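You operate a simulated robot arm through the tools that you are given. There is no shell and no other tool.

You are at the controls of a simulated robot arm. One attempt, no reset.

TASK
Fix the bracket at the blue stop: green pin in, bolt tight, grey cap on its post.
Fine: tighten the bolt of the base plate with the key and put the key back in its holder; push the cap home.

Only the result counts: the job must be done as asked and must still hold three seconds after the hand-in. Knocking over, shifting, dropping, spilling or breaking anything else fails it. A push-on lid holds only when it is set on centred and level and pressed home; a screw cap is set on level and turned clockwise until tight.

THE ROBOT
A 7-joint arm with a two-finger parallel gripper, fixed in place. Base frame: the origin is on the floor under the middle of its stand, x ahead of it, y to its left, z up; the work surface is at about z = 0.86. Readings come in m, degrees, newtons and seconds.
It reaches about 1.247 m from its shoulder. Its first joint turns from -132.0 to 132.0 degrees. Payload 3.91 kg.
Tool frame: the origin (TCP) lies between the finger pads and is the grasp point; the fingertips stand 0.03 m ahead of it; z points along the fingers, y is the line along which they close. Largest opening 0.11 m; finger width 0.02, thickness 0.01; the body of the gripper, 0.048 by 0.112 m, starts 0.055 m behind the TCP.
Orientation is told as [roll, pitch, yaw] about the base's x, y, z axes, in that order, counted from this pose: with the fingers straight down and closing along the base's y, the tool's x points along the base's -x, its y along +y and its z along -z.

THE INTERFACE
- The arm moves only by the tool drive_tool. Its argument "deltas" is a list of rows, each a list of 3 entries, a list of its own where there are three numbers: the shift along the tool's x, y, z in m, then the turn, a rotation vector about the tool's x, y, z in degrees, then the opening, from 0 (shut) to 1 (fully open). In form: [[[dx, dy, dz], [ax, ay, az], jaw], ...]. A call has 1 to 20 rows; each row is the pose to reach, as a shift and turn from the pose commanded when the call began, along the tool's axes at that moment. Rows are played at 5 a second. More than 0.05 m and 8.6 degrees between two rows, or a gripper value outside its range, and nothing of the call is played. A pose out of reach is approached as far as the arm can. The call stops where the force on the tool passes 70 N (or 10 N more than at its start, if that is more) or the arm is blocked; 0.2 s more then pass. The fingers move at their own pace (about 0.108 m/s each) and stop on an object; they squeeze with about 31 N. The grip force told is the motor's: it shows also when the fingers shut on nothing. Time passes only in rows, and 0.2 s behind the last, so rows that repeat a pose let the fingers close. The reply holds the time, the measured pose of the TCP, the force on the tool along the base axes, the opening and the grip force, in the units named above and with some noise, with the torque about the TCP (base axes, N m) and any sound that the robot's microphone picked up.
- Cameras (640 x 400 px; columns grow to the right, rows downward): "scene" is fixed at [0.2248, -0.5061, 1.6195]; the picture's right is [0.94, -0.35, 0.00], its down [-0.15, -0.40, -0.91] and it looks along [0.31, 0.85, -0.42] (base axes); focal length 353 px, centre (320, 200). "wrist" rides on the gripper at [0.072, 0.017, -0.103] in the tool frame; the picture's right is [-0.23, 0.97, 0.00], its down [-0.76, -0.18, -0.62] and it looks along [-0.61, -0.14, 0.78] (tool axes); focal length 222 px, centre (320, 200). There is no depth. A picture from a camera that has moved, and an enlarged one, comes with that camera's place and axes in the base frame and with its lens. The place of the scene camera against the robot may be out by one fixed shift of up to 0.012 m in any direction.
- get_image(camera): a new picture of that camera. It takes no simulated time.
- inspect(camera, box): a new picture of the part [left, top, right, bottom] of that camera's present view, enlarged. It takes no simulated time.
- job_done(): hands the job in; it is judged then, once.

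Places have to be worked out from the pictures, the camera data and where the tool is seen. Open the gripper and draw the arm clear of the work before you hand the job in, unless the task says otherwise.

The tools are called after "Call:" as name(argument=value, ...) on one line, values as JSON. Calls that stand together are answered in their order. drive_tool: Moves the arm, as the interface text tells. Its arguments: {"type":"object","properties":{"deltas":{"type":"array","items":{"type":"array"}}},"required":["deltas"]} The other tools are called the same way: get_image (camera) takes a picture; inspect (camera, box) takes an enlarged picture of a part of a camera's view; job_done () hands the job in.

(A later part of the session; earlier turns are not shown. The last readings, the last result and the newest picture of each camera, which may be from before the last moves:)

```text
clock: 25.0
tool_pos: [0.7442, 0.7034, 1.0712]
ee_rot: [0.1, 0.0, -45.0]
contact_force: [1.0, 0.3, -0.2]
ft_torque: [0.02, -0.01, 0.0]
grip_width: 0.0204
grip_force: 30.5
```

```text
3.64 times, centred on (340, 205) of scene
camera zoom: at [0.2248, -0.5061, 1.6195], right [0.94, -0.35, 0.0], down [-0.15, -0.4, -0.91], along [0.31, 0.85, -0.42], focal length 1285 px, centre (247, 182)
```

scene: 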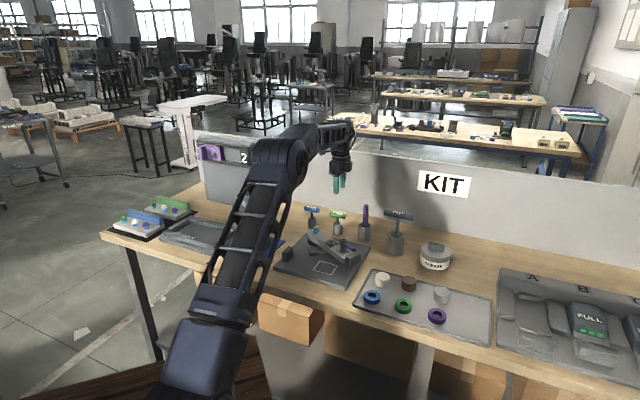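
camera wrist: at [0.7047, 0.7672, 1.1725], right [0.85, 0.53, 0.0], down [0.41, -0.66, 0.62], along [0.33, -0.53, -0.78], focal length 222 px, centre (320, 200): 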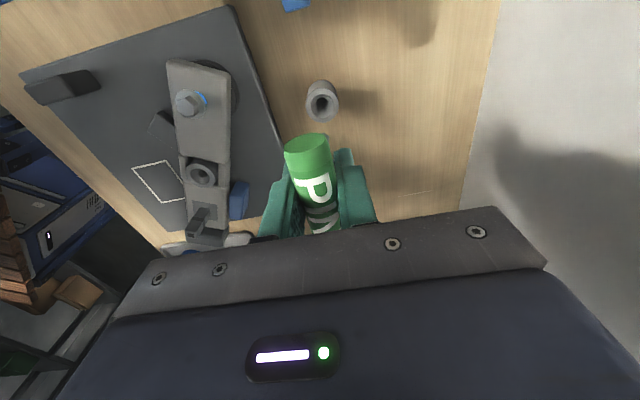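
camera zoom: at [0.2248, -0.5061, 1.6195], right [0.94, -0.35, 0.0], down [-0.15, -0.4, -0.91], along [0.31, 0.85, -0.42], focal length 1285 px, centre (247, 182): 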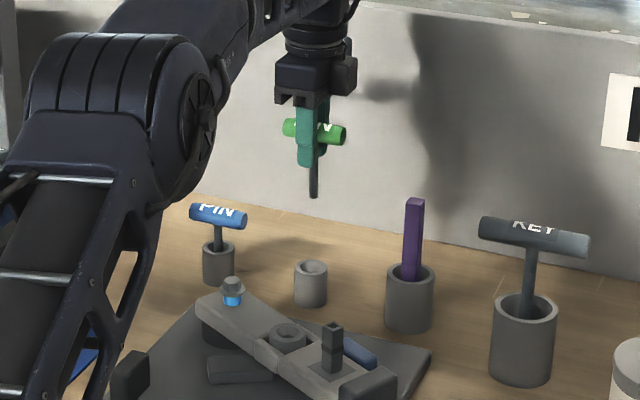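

The pin came out cleanly and hangs vertical, its tip about 79 mm below the handle centre. I take an enlarged look at the bush and bolt from here to triangulate them.

Call:
inspect(camera="wrist", box=[140, 50, 260, 250])

Call:
inspect(camera="scene", box=[320, 210, 400, 270])

Call:
inspect(camera="scene", box=[315, 220, 375, 265])

```text
2.00 times, centred on (200, 150) of wrist
camera zoom: at [0.7047, 0.7672, 1.1725], right [0.85, 0.53, 0.0], down [0.41, -0.66, 0.62], along [0.33, -0.53, -0.78], focal length 444 px, centre (560, 300)
```

zoom: 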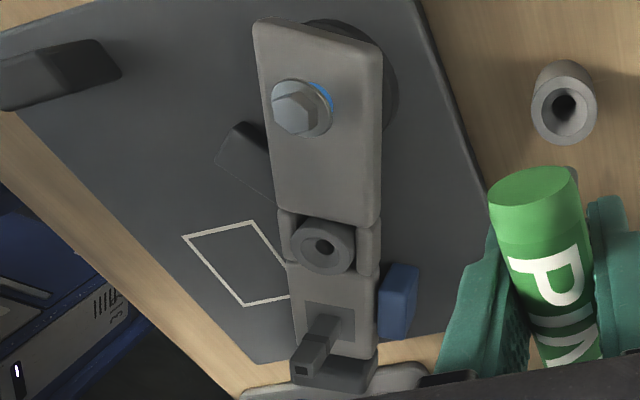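

```text
6.67 times, centred on (360, 240) of scene
camera zoom: at [0.2248, -0.5061, 1.6195], right [0.94, -0.35, 0.0], down [-0.15, -0.4, -0.91], along [0.31, 0.85, -0.42], focal length 2356 px, centre (53, -67)
```

zoom: 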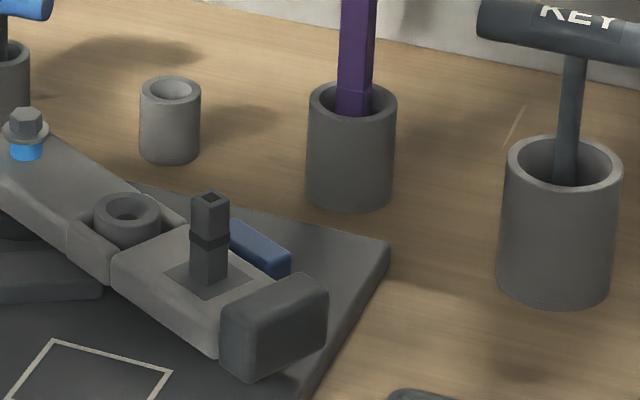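

```text
8.89 times, centred on (345, 242) of scene
camera zoom: at [0.2248, -0.5061, 1.6195], right [0.94, -0.35, 0.0], down [-0.15, -0.4, -0.91], along [0.31, 0.85, -0.42], focal length 3141 px, centre (98, -178)
```

zoom: 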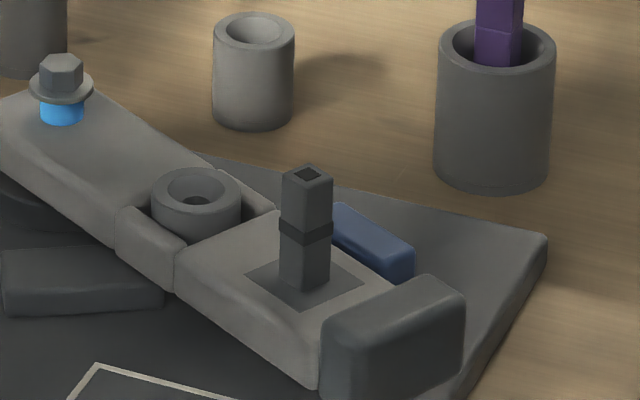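

The bush top centre triangulates to (0.6545, 0.550, 0.92). I carry the pin there with its tip high, turning so the handle will lie across the bracket and leave room near the post.

Call:
drive_tool(deltas=[[[-0.0056, -0.0215, 0], [0, 0, -7.7], 0], [[-0.0112, -0.043, 0], [0, 0, -15.4], 0], [[-0.0168, -0.0644, 0], [0, 0, -23.1], 0], [[-0.0225, -0.0859, 0], [0, 0, -30.8], 0], [[-0.0281, -0.1074, 0], [0, 0, -38.5], 0], [[-0.0337, -0.1289, 0], [0, 0, -46.2], 0], [[-0.0393, -0.1503, 0], [0, 0, -53.9], 0], [[-0.0449, -0.1718, 0], [0, 0, -61.5], 0], [[-0.0449, -0.1718, 0.015], [0, 0, -61.5], 0], [[-0.0449, -0.1718, 0.015], [0, 0, -61.5], 0]])

Call:
get_image(camera="wrist")

Call:
inspect(camera="scene", box=[300, 190, 390, 265])

```text
clock: 27.2
tool_pos: [0.653, 0.5496, 1.0545]
ee_rot: [0.1, 0.0, 16.7]
contact_force: [0.9, -0.1, 0.1]
ft_torque: [-0.01, -0.02, -0.03]
grip_width: 0.0208
grip_force: 30.9
```

```text
taken
camera wrist: at [0.5796, 0.5457, 1.157], right [-0.06, 1.0, 0.0], down [0.78, 0.05, 0.62], along [0.62, 0.04, -0.78], focal length 222 px, centre (320, 200)
```

wrist: 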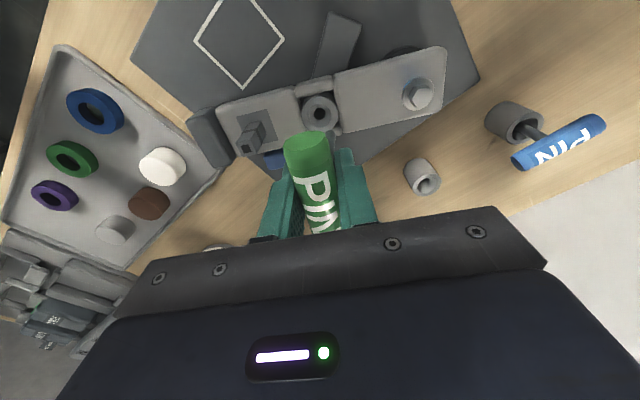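

```text
5.33 times, centred on (345, 228) of scene
camera zoom: at [0.2248, -0.5061, 1.6195], right [0.94, -0.35, 0.0], down [-0.15, -0.4, -0.91], along [0.31, 0.85, -0.42], focal length 1885 px, centre (187, 53)
```

zoom: 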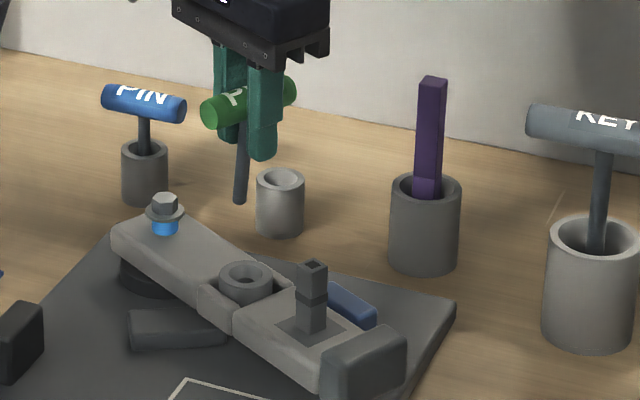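

The pin shaft appears to lean slightly in the scene view. I enlarge both views to measure the tip relative to the bush.

Call:
inspect(camera="scene", box=[325, 195, 365, 245])

Call:
inspect(camera="wrist", box=[250, 60, 390, 240])

```text
8.00 times, centred on (345, 220) of scene
camera zoom: at [0.2248, -0.5061, 1.6195], right [0.94, -0.35, 0.0], down [-0.15, -0.4, -0.91], along [0.31, 0.85, -0.42], focal length 2827 px, centre (120, 40)
```

zoom: 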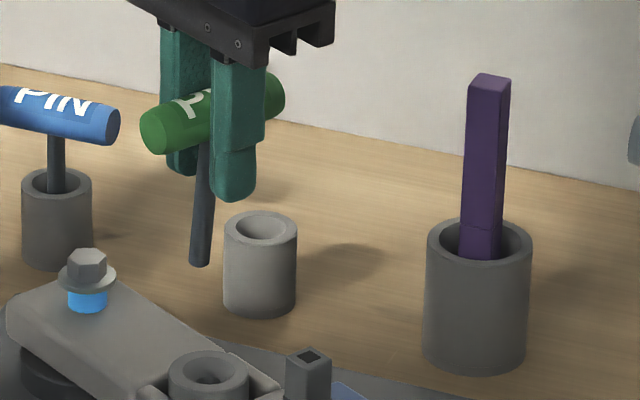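

```text
2.22 times, centred on (320, 150) of wrist
camera zoom: at [0.5796, 0.5457, 1.157], right [-0.06, 1.0, 0.0], down [0.78, 0.05, 0.62], along [0.62, 0.04, -0.78], focal length 494 px, centre (320, 311)
```

zoom: 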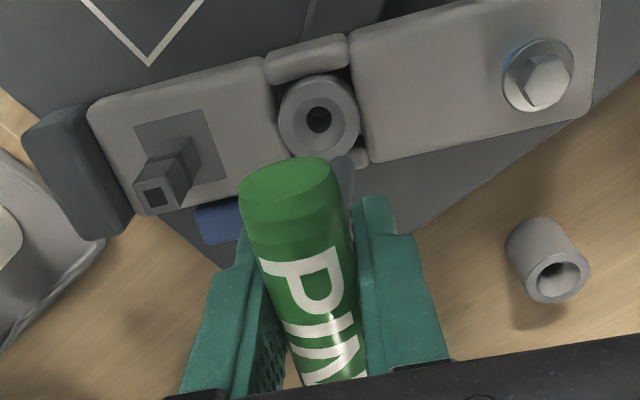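

The tip seems displaced toward the tool's +y (the pin rolled a few degrees in the grip). I enlarge further to measure the lean accurately.

Call:
inspect(camera="scene", box=[335, 205, 367, 230])

Call:
inspect(camera="wrist", box=[290, 90, 350, 150])

```text
16.00 times, centred on (351, 218) of scene
camera zoom: at [0.2248, -0.5061, 1.6195], right [0.94, -0.35, 0.0], down [-0.15, -0.4, -0.91], along [0.31, 0.85, -0.42], focal length 5654 px, centre (-176, -80)
```

zoom: 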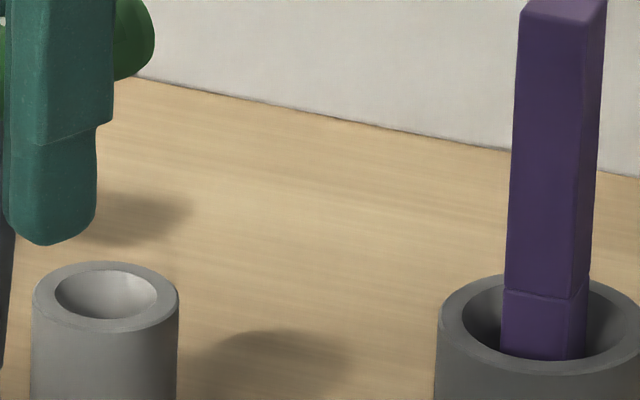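

```text
6.67 times, centred on (320, 120) of wrist
camera zoom: at [0.5796, 0.5457, 1.157], right [-0.06, 1.0, 0.0], down [0.78, 0.05, 0.62], along [0.62, 0.04, -0.78], focal length 1481 px, centre (320, 733)
```

zoom: 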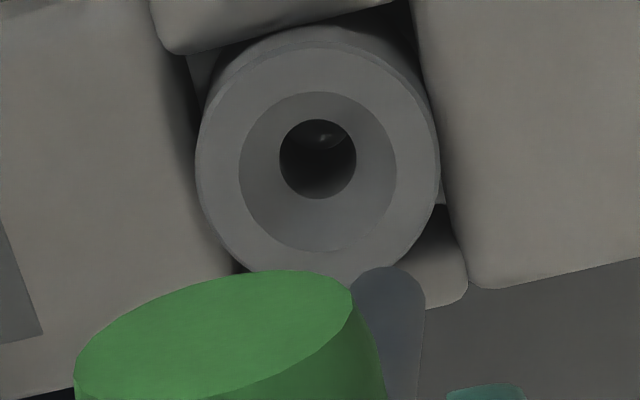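

From the wrist zoom, the pin tip is offset about 7–9 mm toward tool +y (≈6° lean), and the bush centre is (0.655, 0.550). I rotate the tool +6° about its x to make the pin vertical and lower so the tip is about 2 cm above the bush.

Call:
drive_tool(deltas=[[[-0.002, 0, 0], [3, 0, 0], 0], [[-0.002, 0, 0.015], [6, 0, 0], 0], [[-0.002, 0, 0.03], [6, 0, 0], 0], [[-0.002, 0, 0.03], [6, 0, 0], 0]])

Call:
inspect(camera="wrist", box=[250, 60, 390, 200])

Call:
inspect(camera="scene", box=[312, 205, 362, 245])

```text
clock: 28.2
tool_pos: [0.6549, 0.5511, 1.0247]
ee_rot: [-6.0, 0.0, 16.4]
contact_force: [0.1, -0.2, -0.1]
ft_torque: [-0.03, 0.02, -0.02]
grip_width: 0.0207
grip_force: 30.9
```

```text
2.86 times, centred on (320, 130) of wrist
camera zoom: at [0.579, 0.5572, 1.1243], right [-0.06, 0.99, -0.1], down [0.76, 0.11, 0.64], along [0.65, -0.04, -0.76], focal length 635 px, centre (320, 400)
```

zoom: 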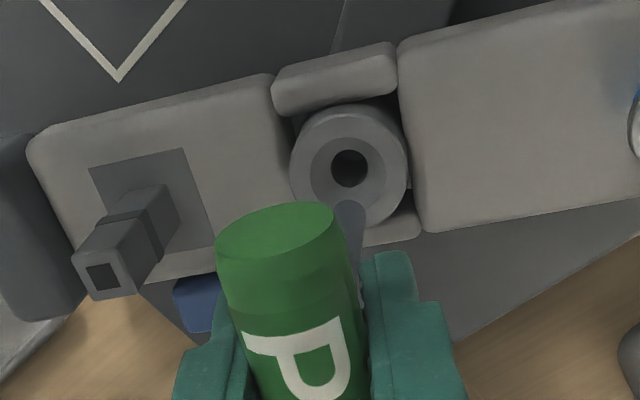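

```text
10.00 times, centred on (337, 225) of scene
camera zoom: at [0.2248, -0.5061, 1.6195], right [0.94, -0.35, 0.0], down [-0.15, -0.4, -0.91], along [0.31, 0.85, -0.42], focal length 3534 px, centre (150, -50)
```

zoom: 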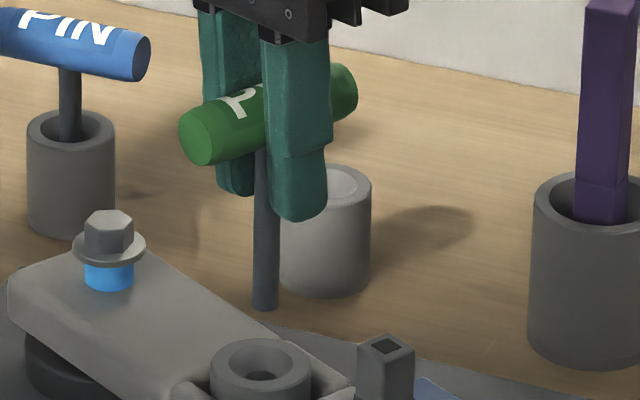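

The shaft now looks vertical; tip ≈ (0.658, 0.552) versus bush (0.655, 0.550). I correct by (−2.5, −2.2) mm and lower until the tip is just above the bush.

Call:
drive_tool(deltas=[[[0.003, -0.0014, 0], [0, 0, 0], 0], [[0.003, -0.0004, 0.01], [0, 0, 0], 0], [[0.003, 0.0004, 0.017], [0, 0, 0], 0], [[0.003, 0.0004, 0.017], [0, 0, 0], 0]])

Call:
inspect(camera="wrist", box=[280, 80, 380, 160])

Call:
inspect(camera="scene", box=[322, 210, 362, 245])

```text
clock: 29.2
tool_pos: [0.6529, 0.5494, 1.0074]
ee_rot: [-6.1, 0.0, 16.5]
contact_force: [0.3, -0.3, -0.8]
ft_torque: [0.01, 0.02, 0.01]
grip_width: 0.021
grip_force: 31.4
```

```text
5.00 times, centred on (330, 120) of wrist
camera zoom: at [0.577, 0.5548, 1.1077], right [-0.06, 0.99, -0.1], down [0.76, 0.11, 0.64], along [0.65, -0.04, -0.76], focal length 1111 px, centre (270, 600)
```

zoom: 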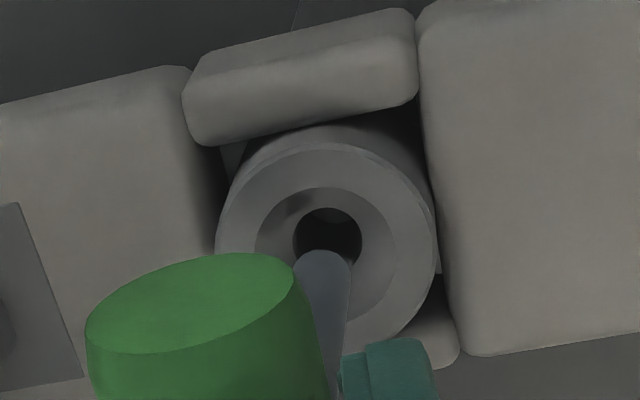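

```text
11.43 times, centred on (342, 228) of scene
camera zoom: at [0.2248, -0.5061, 1.6195], right [0.94, -0.35, 0.0], down [-0.15, -0.4, -0.91], along [0.31, 0.85, -0.42], focal length 4039 px, centre (69, -114)
```

zoom: 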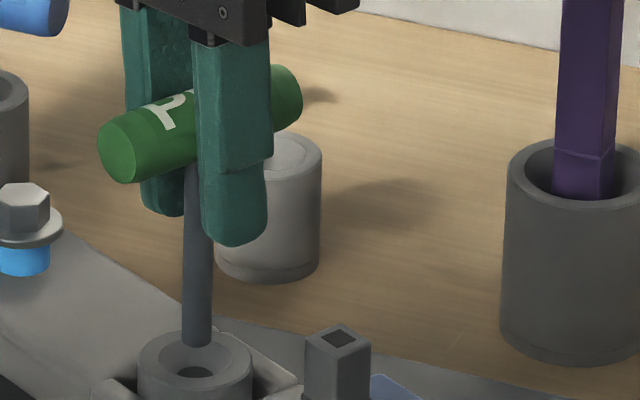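

Tip and bush hole now coincide within about 1 mm. I lower the pin into the bush, stopping before the fingertips reach the bush rim.

Call:
drive_tool(deltas=[[[0, 0.0005, 0.005], [0, 0, 0], 0], [[0, 0.001, 0.01], [0, 0, 0], 0], [[0, 0.0016, 0.015], [0, 0, 0], 0], [[0, 0.0021, 0.02], [0, 0, 0], 0], [[0, 0.0026, 0.025], [0, 0, 0], 0], [[0, 0.0031, 0.03], [0, 0, 0], 0], [[0, 0.0037, 0.035], [0, 0, 0], 0], [[0, 0.0042, 0.04], [0, 0, 0], 0], [[0, 0.0047, 0.045], [0, 0, 0], 0]])

Call:
inspect(camera="scene", box=[312, 210, 372, 255])

Call:
inspect(camera="wrist", box=[250, 60, 410, 200])

```text
clock: 31.2
tool_pos: [0.6535, 0.5477, 0.9628]
ee_rot: [-6.0, 0.0, 16.6]
contact_force: [-0.2, 1.3, -0.5]
ft_torque: [-0.03, -0.03, 0.04]
grip_width: 0.0206
grip_force: 30.9
```

```text
8.89 times, centred on (342, 232) of scene
camera zoom: at [0.2248, -0.5061, 1.6195], right [0.94, -0.35, 0.0], down [-0.15, -0.4, -0.91], along [0.31, 0.85, -0.42], focal length 3141 px, centre (124, -89)
```

zoom: 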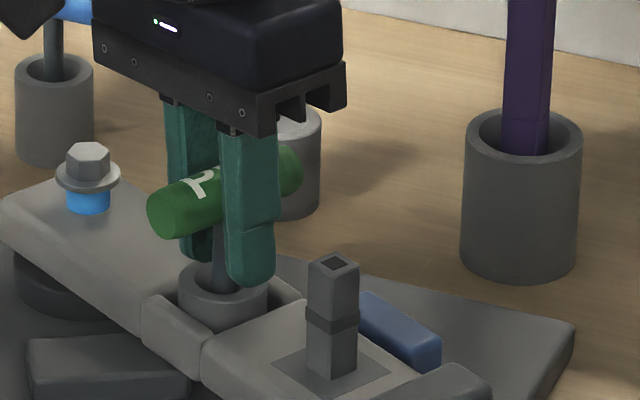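

```text
2.86 times, centred on (330, 130) of wrist
camera zoom: at [0.5769, 0.5549, 1.0621], right [-0.06, 0.99, -0.1], down [0.76, 0.11, 0.64], along [0.65, -0.04, -0.76], focal length 635 px, centre (291, 400)
```

zoom: 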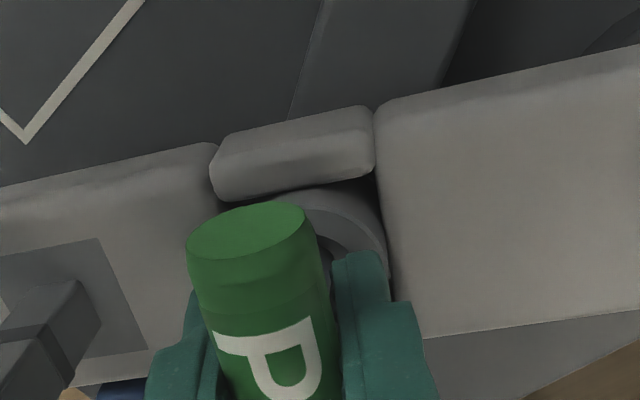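

The pin has entered the bush freely. I lower a little further, to keep the fingertips just clear of the bush rim.

Call:
drive_tool(deltas=[[[0, 0.0003, 0.003], [0, 0, 0], 0], [[0, 0.0006, 0.006], [0, 0, 0], 0], [[0, 0.0008, 0.008], [0, 0, 0], 0]])

Call:
inspect(camera="scene", box=[312, 210, 372, 255])

```text
clock: 32.0
tool_pos: [0.6533, 0.5482, 0.9584]
ee_rot: [-5.8, -0.2, 16.6]
contact_force: [-6.5, -8.8, 42.4]
ft_torque: [0.48, 0.41, 0.17]
grip_width: 0.0207
grip_force: 31.0
```

```text
8.89 times, centred on (342, 232) of scene
camera zoom: at [0.2248, -0.5061, 1.6195], right [0.94, -0.35, 0.0], down [-0.15, -0.4, -0.91], along [0.31, 0.85, -0.42], focal length 3141 px, centre (124, -89)
```

zoom: 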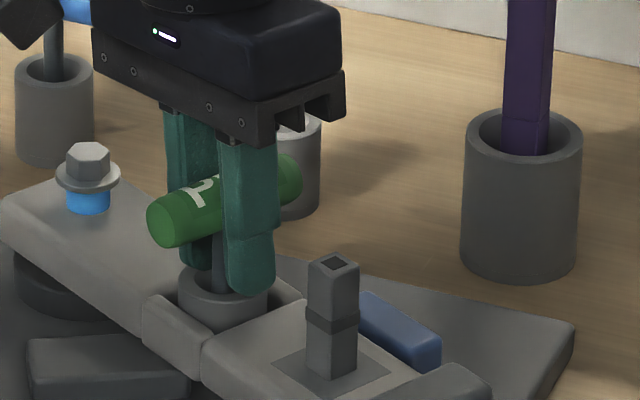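

There is a 42 N upward reaction with the tip at roughly z ≈ 0.88, close to the plate top (0.876). Before pushing, I want to see whether the bush bore lines up with a hole in the plate, so I draw the pin out and look straight down the bore.

Call:
drive_tool(deltas=[[[0, -0.0021, -0.02], [0, 0, 0], 0], [[0, -0.0042, -0.04], [0, 0, 0], 0], [[0, -0.0063, -0.06], [0, 0, 0], 0], [[0, -0.0094, -0.0895], [0, 0, 0], 0], [[-0.025, -0.0147, -0.089], [0, 0, 0], 0], [[-0.05, -0.02, -0.0885], [0, 0, 0], 0], [[-0.0746, -0.0252, -0.0878], [0, 0, 0], 0], [[-0.0746, -0.0252, -0.0878], [0, 0, 0], 0]])

Call:
get_image(camera="wrist")

Call:
inspect(camera="wrist", box=[280, 0, 360, 60])

Call:
inspect(camera="scene", box=[312, 210, 372, 255])

```text
clock: 33.8
tool_pos: [0.7283, 0.5544, 1.0437]
ee_rot: [-6.0, -0.1, 16.6]
contact_force: [-0.7, -0.4, -0.1]
ft_torque: [-0.04, -0.02, 0.01]
grip_width: 0.0208
grip_force: 31.5
```

```text
taken
camera wrist: at [0.6529, 0.561, 1.144], right [-0.06, 0.99, -0.1], down [0.76, 0.11, 0.64], along [0.64, -0.04, -0.76], focal length 222 px, centre (320, 200)
```

wrist: 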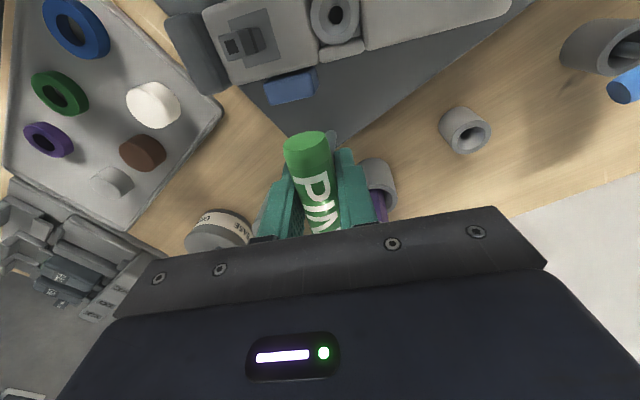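

```text
6.67 times, centred on (320, 30) of wrist
camera zoom: at [0.6529, 0.561, 1.144], right [-0.06, 0.99, -0.1], down [0.76, 0.11, 0.64], along [0.64, -0.04, -0.76], focal length 1481 px, centre (320, 1333)
```

zoom: 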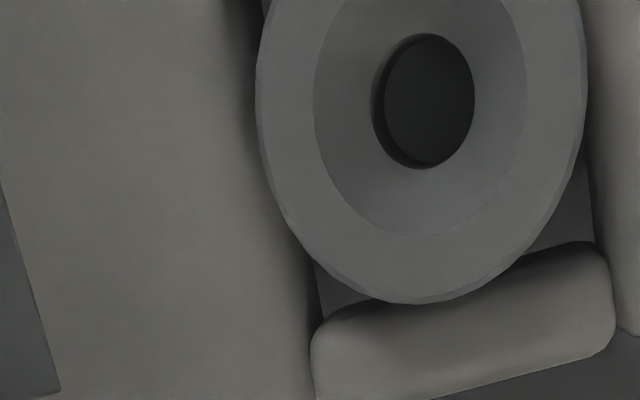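

```text
8.89 times, centred on (342, 232) of scene
camera zoom: at [0.2248, -0.5061, 1.6195], right [0.94, -0.35, 0.0], down [-0.15, -0.4, -0.91], along [0.31, 0.85, -0.42], focal length 3141 px, centre (124, -89)
```

zoom: 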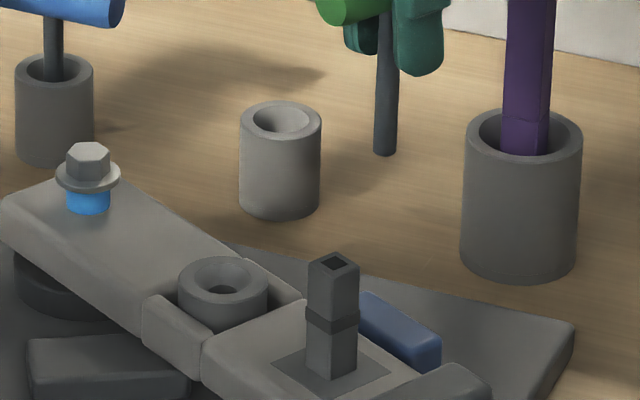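

The bore has a flat floor and there is no offset hole, so the pin simply bottomed out. I take the pin back over the bush along the same path and lower it to just above the floor.

Call:
drive_tool(deltas=[[[0.0249, 0.0053, -0.0006], [0, 0, 0], 0], [[0.0497, 0.0105, -0.0011], [0, 0, 0], 0], [[0.0746, 0.0158, -0.0017], [0, 0, 0], 0], [[0.0746, 0.0158, -0.0017], [0, 0, 0], 0], [[0.0746, 0.0179, 0.0182], [0, 0, 0], 0], [[0.0746, 0.0189, 0.0281], [0, 0, 0], 0], [[0.0746, 0.0195, 0.0331], [0, 0, 0], 0], [[0.0746, 0.02, 0.0381], [0, 0, 0], 0], [[0.0746, 0.0205, 0.043], [0, 0, 0], 0], [[0.0746, 0.021, 0.048], [0, 0, 0], 0], [[0.0746, 0.0221, 0.058], [0, 0, 0], 0], [[0.0746, 0.0231, 0.0679], [0, 0, 0], 0], [[0.0746, 0.0241, 0.0779], [0, 0, 0], 0], [[0.0746, 0.0246, 0.0818], [0, 0, 0], 0], [[0.0746, 0.0246, 0.0818], [0, 0, 0], 0]])

Call:
inspect(camera="scene", box=[312, 205, 372, 255])

Call:
inspect(camera="wrist", box=[250, 60, 410, 200])

```text
clock: 37.0
tool_pos: [0.6542, 0.5495, 0.9601]
ee_rot: [-5.9, 0.0, 16.6]
contact_force: [0.1, -0.8, -0.5]
ft_torque: [-0.06, 0.01, 0.0]
grip_width: 0.0209
grip_force: 31.0
```

```text
8.00 times, centred on (342, 230) of scene
camera zoom: at [0.2248, -0.5061, 1.6195], right [0.94, -0.35, 0.0], down [-0.15, -0.4, -0.91], along [0.31, 0.85, -0.42], focal length 2827 px, centre (144, -40)
```

zoom: 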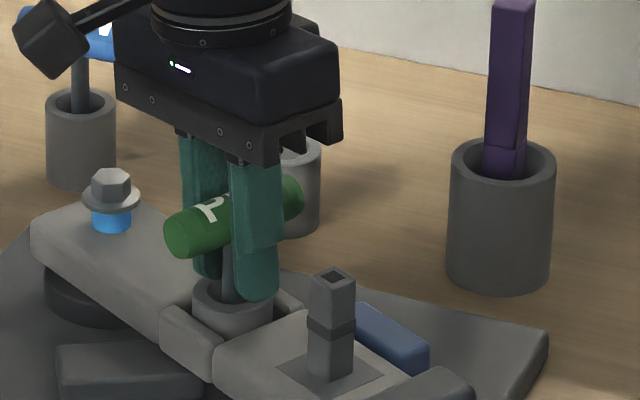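

```text
2.86 times, centred on (330, 130) of wrist
camera zoom: at [0.5767, 0.5554, 1.0599], right [-0.06, 0.99, -0.1], down [0.76, 0.11, 0.64], along [0.65, -0.04, -0.76], focal length 635 px, centre (291, 400)
```

zoom: 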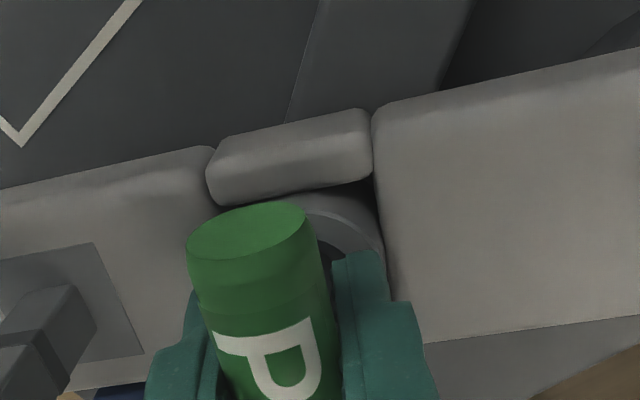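

The pin is in again with no force. I lower in 1 mm steps to feel where it bottoms now that it is better centred.

Call:
drive_tool(deltas=[[[0, 0.0001, 0.001], [0, 0, 0], 0], [[0, 0.0002, 0.002], [0, 0, 0], 0], [[0, 0.0003, 0.003], [0, 0, 0], 0]])

```text
clock: 37.8
tool_pos: [0.6526, 0.549, 0.9583]
ee_rot: [-5.9, -0.1, 16.6]
contact_force: [0.7, -1.7, 7.9]
ft_torque: [0.13, 0.02, -0.01]
grip_width: 0.0206
grip_force: 31.0
```

Contact starts at TCP z ≈ 0.9585. I zoom in to check whether it is the pin tip bottoming or a fingertip touching the bush rim.

Call:
inspect(camera="scene", box=[328, 222, 352, 248])

Call:
inspect(camera="wrist", box=[310, 95, 370, 155])

```text
15.38 times, centred on (340, 235) of scene
camera zoom: at [0.2248, -0.5061, 1.6195], right [0.94, -0.35, 0.0], down [-0.15, -0.4, -0.91], along [0.31, 0.85, -0.42], focal length 5437 px, centre (12, -338)
```

zoom: 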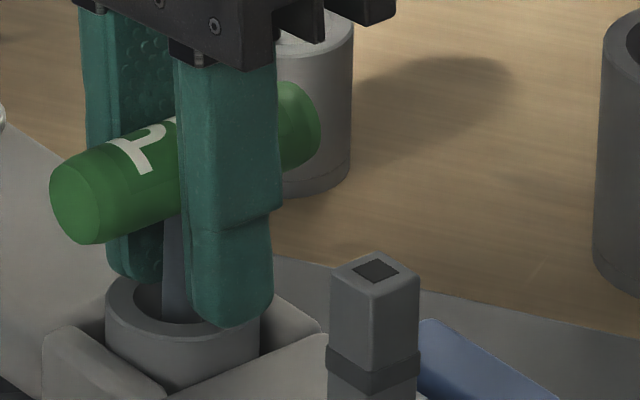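

```text
6.67 times, centred on (340, 125) of wrist
camera zoom: at [0.5765, 0.5549, 1.058], right [-0.06, 0.99, -0.1], down [0.76, 0.11, 0.64], along [0.65, -0.04, -0.76], focal length 1481 px, centre (187, 700)
```

zoom: 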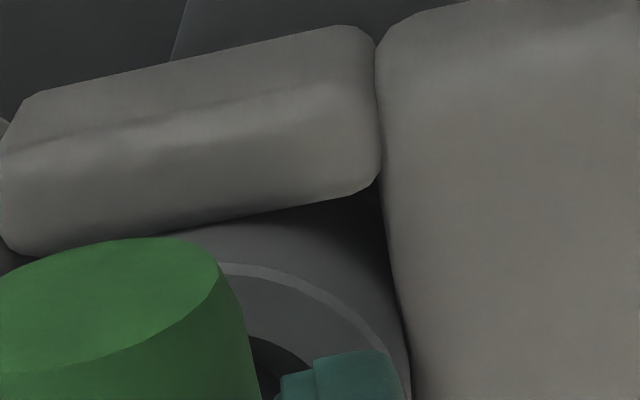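

The back fingertip seems to be at the bush rim, so the fingers rather than the pin may be bottoming. I raise a few millimetres, release so the pin drops home, and back off upward to look.

Call:
drive_tool(deltas=[[[0, -0.0004, -0.004], [0, 0, 0], 0], [[0, -0.0004, -0.004], [0, 0, 0], 0.25], [[0, -0.0004, -0.004], [0, 0, 0], 0.5], [[0, -0.0004, -0.004], [0, 0, 0], 0.5], [[0, -0.0004, -0.004], [0, 0, 0], 0.5], [[0, -0.004, -0.04], [0, 0, 0], 0.5], [[0, -0.008, -0.08], [-3, 0, 0], 0.5], [[0, -0.0105, -0.1], [-6, 0, 0], 0.5], [[0, -0.0105, -0.1], [-6, 0, 0], 0.5]])

Call:
inspect(camera="scene", box=[312, 205, 372, 255])

Call:
get_image(camera="wrist")

```text
clock: 39.8
tool_pos: [0.652, 0.5481, 1.0574]
ee_rot: [0.1, 0.0, 16.7]
contact_force: [0.9, 0.1, 0.2]
ft_torque: [0.0, 0.02, 0.02]
grip_width: 0.055
grip_force: 0.1
```

```text
8.00 times, centred on (342, 230) of scene
camera zoom: at [0.2248, -0.5061, 1.6195], right [0.94, -0.35, 0.0], down [-0.15, -0.4, -0.91], along [0.31, 0.85, -0.42], focal length 2827 px, centre (144, -40)
```

zoom: 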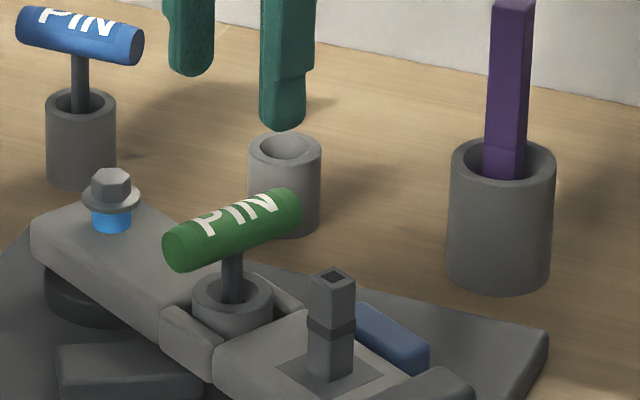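

```text
taken
camera wrist: at [0.5798, 0.5448, 1.1602], right [-0.06, 1.0, 0.0], down [0.78, 0.05, 0.62], along [0.62, 0.04, -0.78], focal length 222 px, centre (320, 200)
```

wrist: 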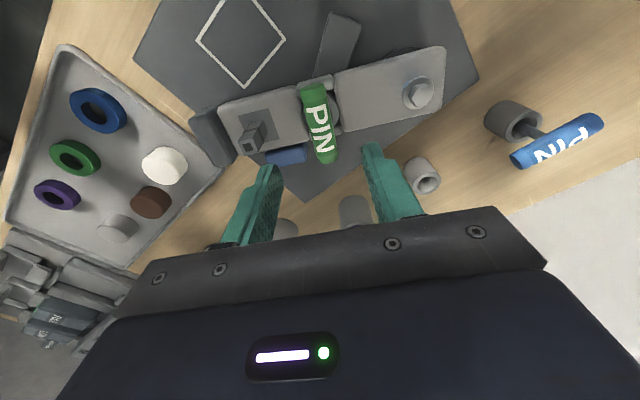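

The pin dropped about 7 mm further on release and stands vertical, so the fingers had indeed been touching the bush. I press lightly on the handle top with closed fingers to make sure it is fully home.

Call:
drive_tool(deltas=[[[-0.0035, 0.001, 0], [0, 0, 0], 0.2], [[-0.0035, 0.001, 0], [0, 0, 0], 0], [[-0.0035, 0.001, 0.02], [0, 0, 0], 0], [[-0.0035, 0.001, 0.04], [0, 0, 0], 0], [[-0.0035, 0.001, 0.055], [0, 0, 0], 0], [[-0.0035, 0.001, 0.06], [0, 0, 0], 0], [[-0.0035, 0.001, 0.062], [0, 0, 0], 0], [[-0.0035, 0.001, 0.064], [0, 0, 0], 0]])

Call:
inspect(camera="scene", box=[312, 205, 372, 255])

```text
clock: 41.6
tool_pos: [0.6557, 0.5506, 1.0002]
ee_rot: [0.2, -0.4, 16.6]
contact_force: [-4.3, -0.5, 63.7]
ft_torque: [-0.21, 0.71, -0.02]
grip_width: 0.0
grip_force: 31.2
```

```text
8.00 times, centred on (342, 230) of scene
camera zoom: at [0.2248, -0.5061, 1.6195], right [0.94, -0.35, 0.0], down [-0.15, -0.4, -0.91], along [0.31, 0.85, -0.42], focal length 2827 px, centre (144, -40)
```

zoom: 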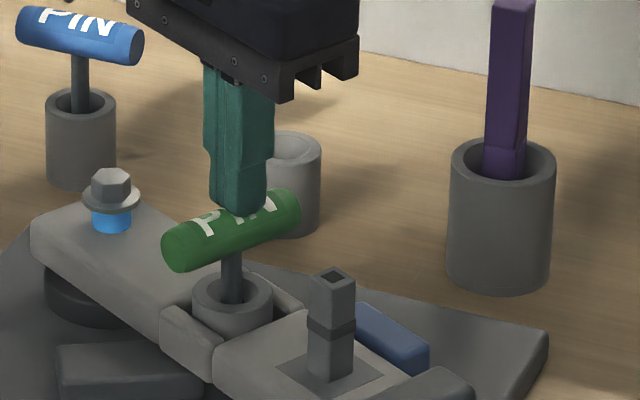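

The pin is firmly bottomed (63 N, no movement), so it is home. Next is the key: both cameras put its holder near (0.907, 0.492), the handle at z ≈ 1.013 lying along −43°. I rise and go above it, turning the hand toward yaw 135° so I will have plenty of clockwise range later.

Call:
drive_tool(deltas=[[[0, 0, -0.03], [0, 0, 0], 0], [[0, 0, -0.07], [0, 0, 0], 0], [[0, 0, -0.11], [0, 0, 0], 0.3], [[0, 0, -0.14], [0, 0, 0], 0.6], [[-0.016, -0.0091, -0.14], [0, 0, -8.45], 0.6], [[-0.032, -0.0183, -0.14], [0, 0, -16.9], 0.6], [[-0.048, -0.0274, -0.14], [0, 0, -25.4], 0.6], [[-0.064, -0.0366, -0.14], [0, 0, -33.8], 0.6], [[-0.08, -0.0457, -0.14], [0, 0, -42.3], 0.6], [[-0.096, -0.0549, -0.14], [0, 0, -50.7], 0.6], [[-0.112, -0.064, -0.14], [0, 0, -59.2], 0.6], [[-0.128, -0.0731, -0.14], [0, 0, -67.6], 0.6], [[-0.144, -0.0823, -0.14], [0, 0, -76.1], 0.6], [[-0.16, -0.0914, -0.14], [0, 0, -84.6], 0.6], [[-0.176, -0.1006, -0.14], [0, 0, -93.0], 0.6], [[-0.192, -0.1097, -0.14], [0, 0, -101.5], 0.6], [[-0.208, -0.1189, -0.14], [0, 0, -109.9], 0.6], [[-0.2241, -0.128, -0.14], [0, 0, -118.4], 0.6], [[-0.2241, -0.128, -0.14], [0, 0, -118.4], 0.6]])

Call:
get_image(camera="wrist")

Call:
get_image(camera="scene")

```text
clock: 45.6
tool_pos: [0.9066, 0.4917, 1.1324]
ee_rot: [0.0, 0.0, 135.1]
contact_force: [0.4, -0.4, 0.1]
ft_torque: [0.02, 0.0, 0.05]
grip_width: 0.0662
grip_force: 0.1
```

```text
taken
camera wrist: at [0.9472, 0.4294, 1.2358], right [-0.85, -0.53, 0.0], down [-0.41, 0.66, 0.62], along [-0.33, 0.53, -0.78], focal length 222 px, centre (320, 200)
```

wrist: 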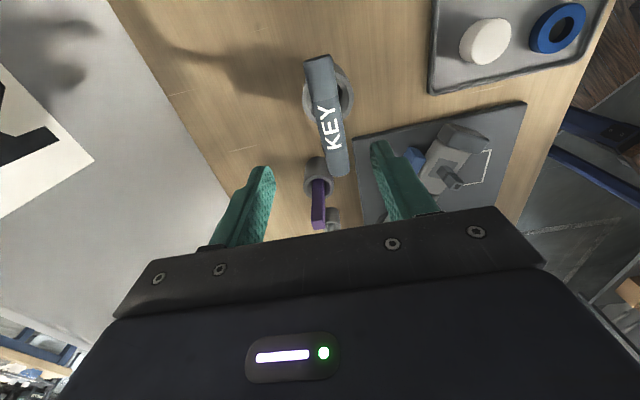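

```text
taken
```

scene: 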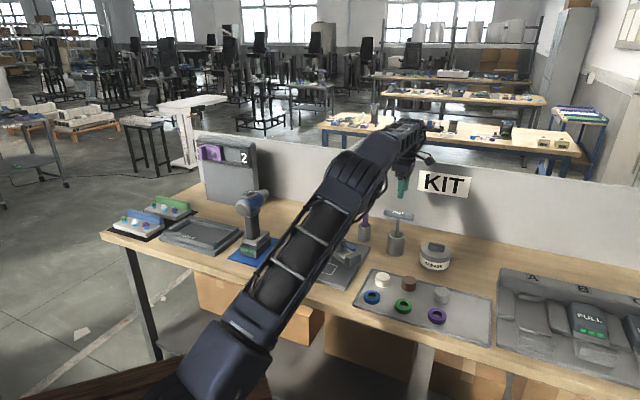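

Yaw 135° is reachable and the key handle lies nearly in line below. I zoom in to refine its position and see the socket end.

Call:
inspect(camera="wrist", box=[260, 40, 400, 200])

Call:
inspect(camera="scene", box=[370, 190, 430, 270])

```text
2.50 times, centred on (330, 120) of wrist
camera zoom: at [0.9472, 0.4294, 1.2358], right [-0.85, -0.53, 0.0], down [-0.41, 0.66, 0.62], along [-0.33, 0.53, -0.78], focal length 555 px, centre (295, 400)
```

zoom: 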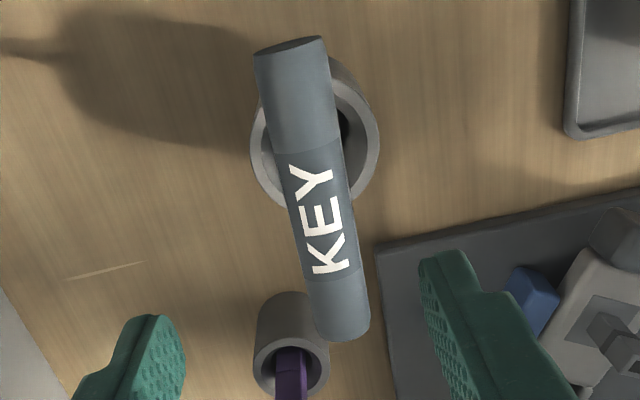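

```text
5.00 times, centred on (400, 230) of scene
camera zoom: at [0.2248, -0.5061, 1.6195], right [0.94, -0.35, 0.0], down [-0.15, -0.4, -0.91], along [0.31, 0.85, -0.42], focal length 1767 px, centre (-80, 50)
```

zoom: 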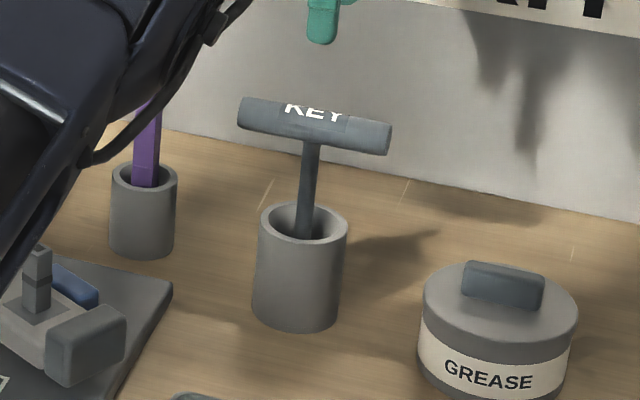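

The handle centre is about (0.897, 0.492, 1.0135), some 7 mm off the tool axis in tool x and y. I correct and lower part-way, then re-check.

Call:
drive_tool(deltas=[[[-0.0074, 0.0067, 0.02], [0, 0, 0], 0.6], [[-0.0074, 0.0067, 0.04], [0, 0, 0], 0.6], [[-0.0074, 0.0067, 0.06], [0, 0, 0], 0.6], [[-0.0074, 0.0067, 0.06], [0, 0, 0], 0.6]])

Call:
get_image(camera="wrist")

Call:
inspect(camera="wrist", box=[240, 40, 400, 220])

```text
clock: 46.6
tool_pos: [0.8976, 0.4929, 1.0734]
ee_rot: [-0.1, 0.0, 134.9]
contact_force: [-0.4, 0.7, 0.1]
ft_torque: [0.0, 0.01, 0.01]
grip_width: 0.0662
grip_force: 0.0
```

```text
taken
camera wrist: at [0.9377, 0.4296, 1.1756], right [-0.85, -0.53, 0.0], down [-0.41, 0.66, 0.62], along [-0.33, 0.53, -0.78], focal length 222 px, centre (320, 200)
```

wrist: 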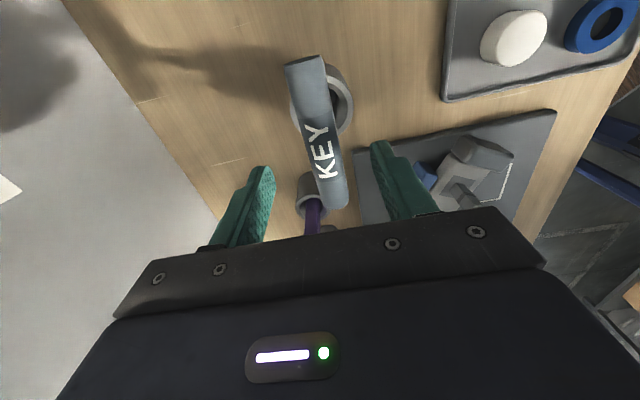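

```text
2.22 times, centred on (320, 130) of wrist
camera zoom: at [0.9377, 0.4296, 1.1756], right [-0.85, -0.53, 0.0], down [-0.41, 0.66, 0.62], along [-0.33, 0.53, -0.78], focal length 494 px, centre (320, 356)
```

zoom: 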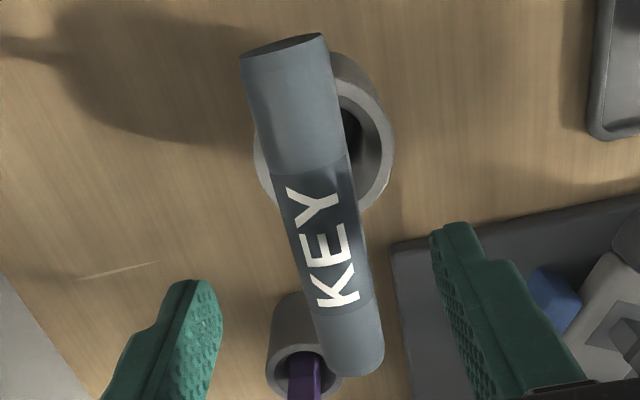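

Small residual: about 2.5 mm and 1.2°. I correct, lower onto the handle and close.

Call:
drive_tool(deltas=[[[0.002, 0.0018, 0.02], [0, 0, 1.2], 0.6], [[0.002, 0.0018, 0.04], [0, 0, 1.2], 0.6], [[0.002, 0.0018, 0.06], [0, 0, 1.2], 0.6], [[0.002, 0.0018, 0.06], [0, 0, 1.2], 0.6]])

Call:
get_image(camera="wrist")

Call:
inspect(camera="scene", box=[360, 170, 440, 270])

```text
clock: 47.6
tool_pos: [0.8979, 0.489, 1.0131]
ee_rot: [-0.1, 0.0, 133.7]
contact_force: [0.1, 0.4, 0.1]
ft_torque: [0.0, 0.0, 0.0]
grip_width: 0.0659
grip_force: 0.1
```

```text
taken
camera wrist: at [0.9367, 0.4261, 1.1159], right [-0.86, -0.51, 0.0], down [-0.4, 0.67, 0.62], along [-0.32, 0.54, -0.78], focal length 222 px, centre (320, 200)
```

wrist: 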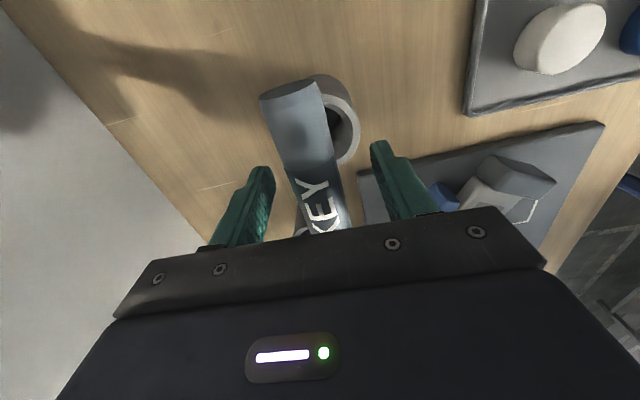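

```text
4.00 times, centred on (400, 220) of scene
camera zoom: at [0.2248, -0.5061, 1.6195], right [0.94, -0.35, 0.0], down [-0.15, -0.4, -0.91], along [0.31, 0.85, -0.42], focal length 1414 px, centre (0, 120)
```

zoom: 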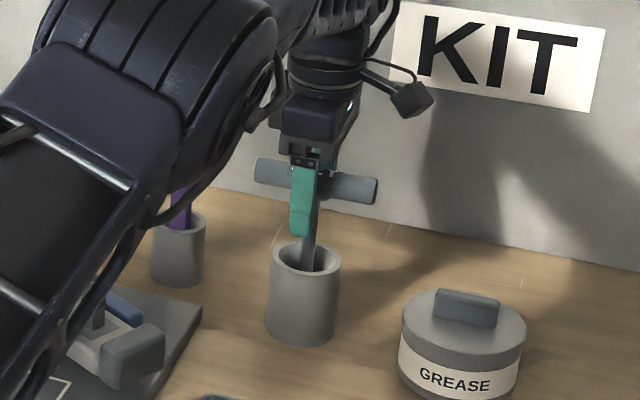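

The handle is centred between the pads (the scene parallax works out consistently). I close on the key.

Call:
drive_tool(deltas=[[[0, 0, 0], [0, 0, 0], 0.35], [[0, 0, 0], [0, 0, 0], 0.1], [[0, 0, 0], [0, 0, 0], 0], [[0, 0, 0], [0, 0, 0], 0], [[0, 0, 0], [0, 0, 0], 0]])

Call:
inspect(camera="scene", box=[360, 170, 440, 270])

```text
clock: 48.8
tool_pos: [0.8977, 0.4895, 1.0126]
ee_rot: [0.0, 0.1, 133.8]
contact_force: [0.0, -0.2, -0.8]
ft_torque: [0.06, -0.02, -0.23]
grip_width: 0.0204
grip_force: 31.3
```

```text
4.00 times, centred on (400, 220) of scene
camera zoom: at [0.2248, -0.5061, 1.6195], right [0.94, -0.35, 0.0], down [-0.15, -0.4, -0.91], along [0.31, 0.85, -0.42], focal length 1414 px, centre (0, 120)
```

zoom: 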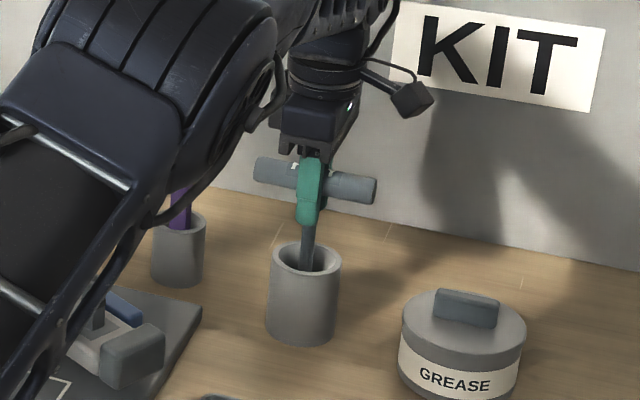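

The key is gripped (20 mm handle). I lift it straight up out of its holder and look at its lower end.

Call:
drive_tool(deltas=[[[0, 0, -0.015], [0, 0, 0], 0], [[0, 0, -0.03], [0, 0, 0], 0], [[0, 0, -0.06], [0, 0, 0], 0], [[0, 0, -0.09], [0, 0, 0], 0], [[0, 0, -0.12], [0, 0, 0], 0], [[0, 0, -0.15], [0, 0, 0], 0], [[0, 0, -0.18], [0, 0, 0], 0], [[0, 0, -0.18], [0, 0, 0], 0]])

Call:
inspect(camera="scene", box=[360, 130, 440, 270])

Call:
inspect(camera="wrist", box=[240, 40, 400, 220])

```text
clock: 50.6
tool_pos: [0.8978, 0.4911, 1.1938]
ee_rot: [0.0, 0.0, 133.8]
contact_force: [0.5, -0.5, -2.0]
ft_torque: [-0.01, 0.03, 0.3]
grip_width: 0.0202
grip_force: 30.7
```

```text
2.86 times, centred on (400, 200) of scene
camera zoom: at [0.2248, -0.5061, 1.6195], right [0.94, -0.35, 0.0], down [-0.15, -0.4, -0.91], along [0.31, 0.85, -0.42], focal length 1010 px, centre (91, 200)
```

zoom: 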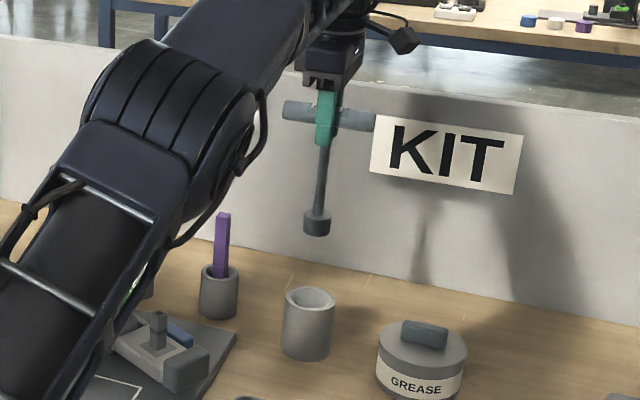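

```text
2.22 times, centred on (320, 130) of wrist
camera zoom: at [0.936, 0.427, 1.296], right [-0.86, -0.51, 0.0], down [-0.4, 0.67, 0.62], along [-0.32, 0.54, -0.78], focal length 494 px, centre (320, 356)
```

zoom: 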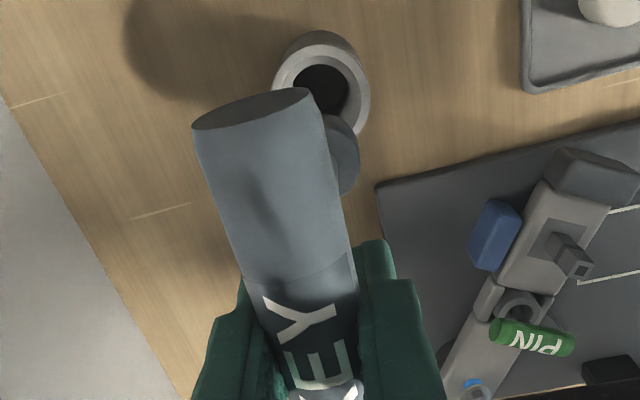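

The key has a round socket at its lower end and hangs nearly vertical. I zoom on the socket to measure its centre relative to the tool axis.

Call:
inspect(camera="wrist", box=[290, 70, 370, 140])

Call:
inspect(camera="scene", box=[380, 155, 420, 220])

```text
5.71 times, centred on (330, 105) of wrist
camera zoom: at [0.936, 0.427, 1.296], right [-0.86, -0.51, 0.0], down [-0.4, 0.67, 0.62], along [-0.32, 0.54, -0.78], focal length 1269 px, centre (263, 743)
```

zoom: 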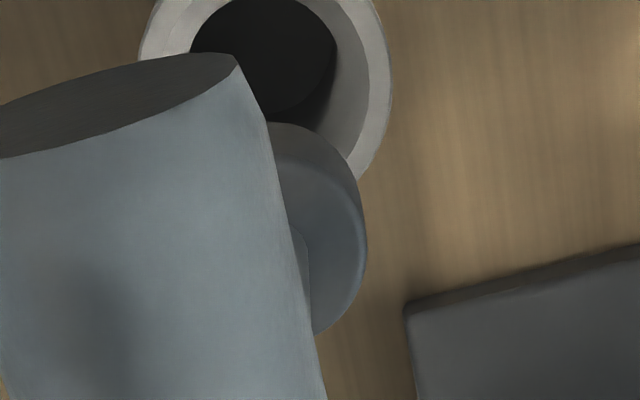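

```text
6.15 times, centred on (400, 188) of scene
camera zoom: at [0.2248, -0.5061, 1.6195], right [0.94, -0.35, 0.0], down [-0.15, -0.4, -0.91], along [0.31, 0.85, -0.42], focal length 2175 px, centre (-172, 277)
```

zoom: 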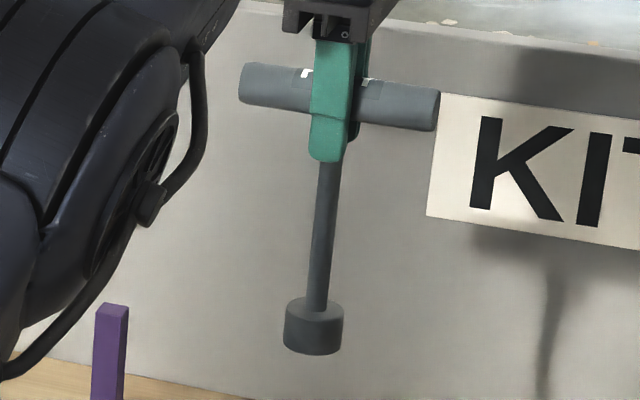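

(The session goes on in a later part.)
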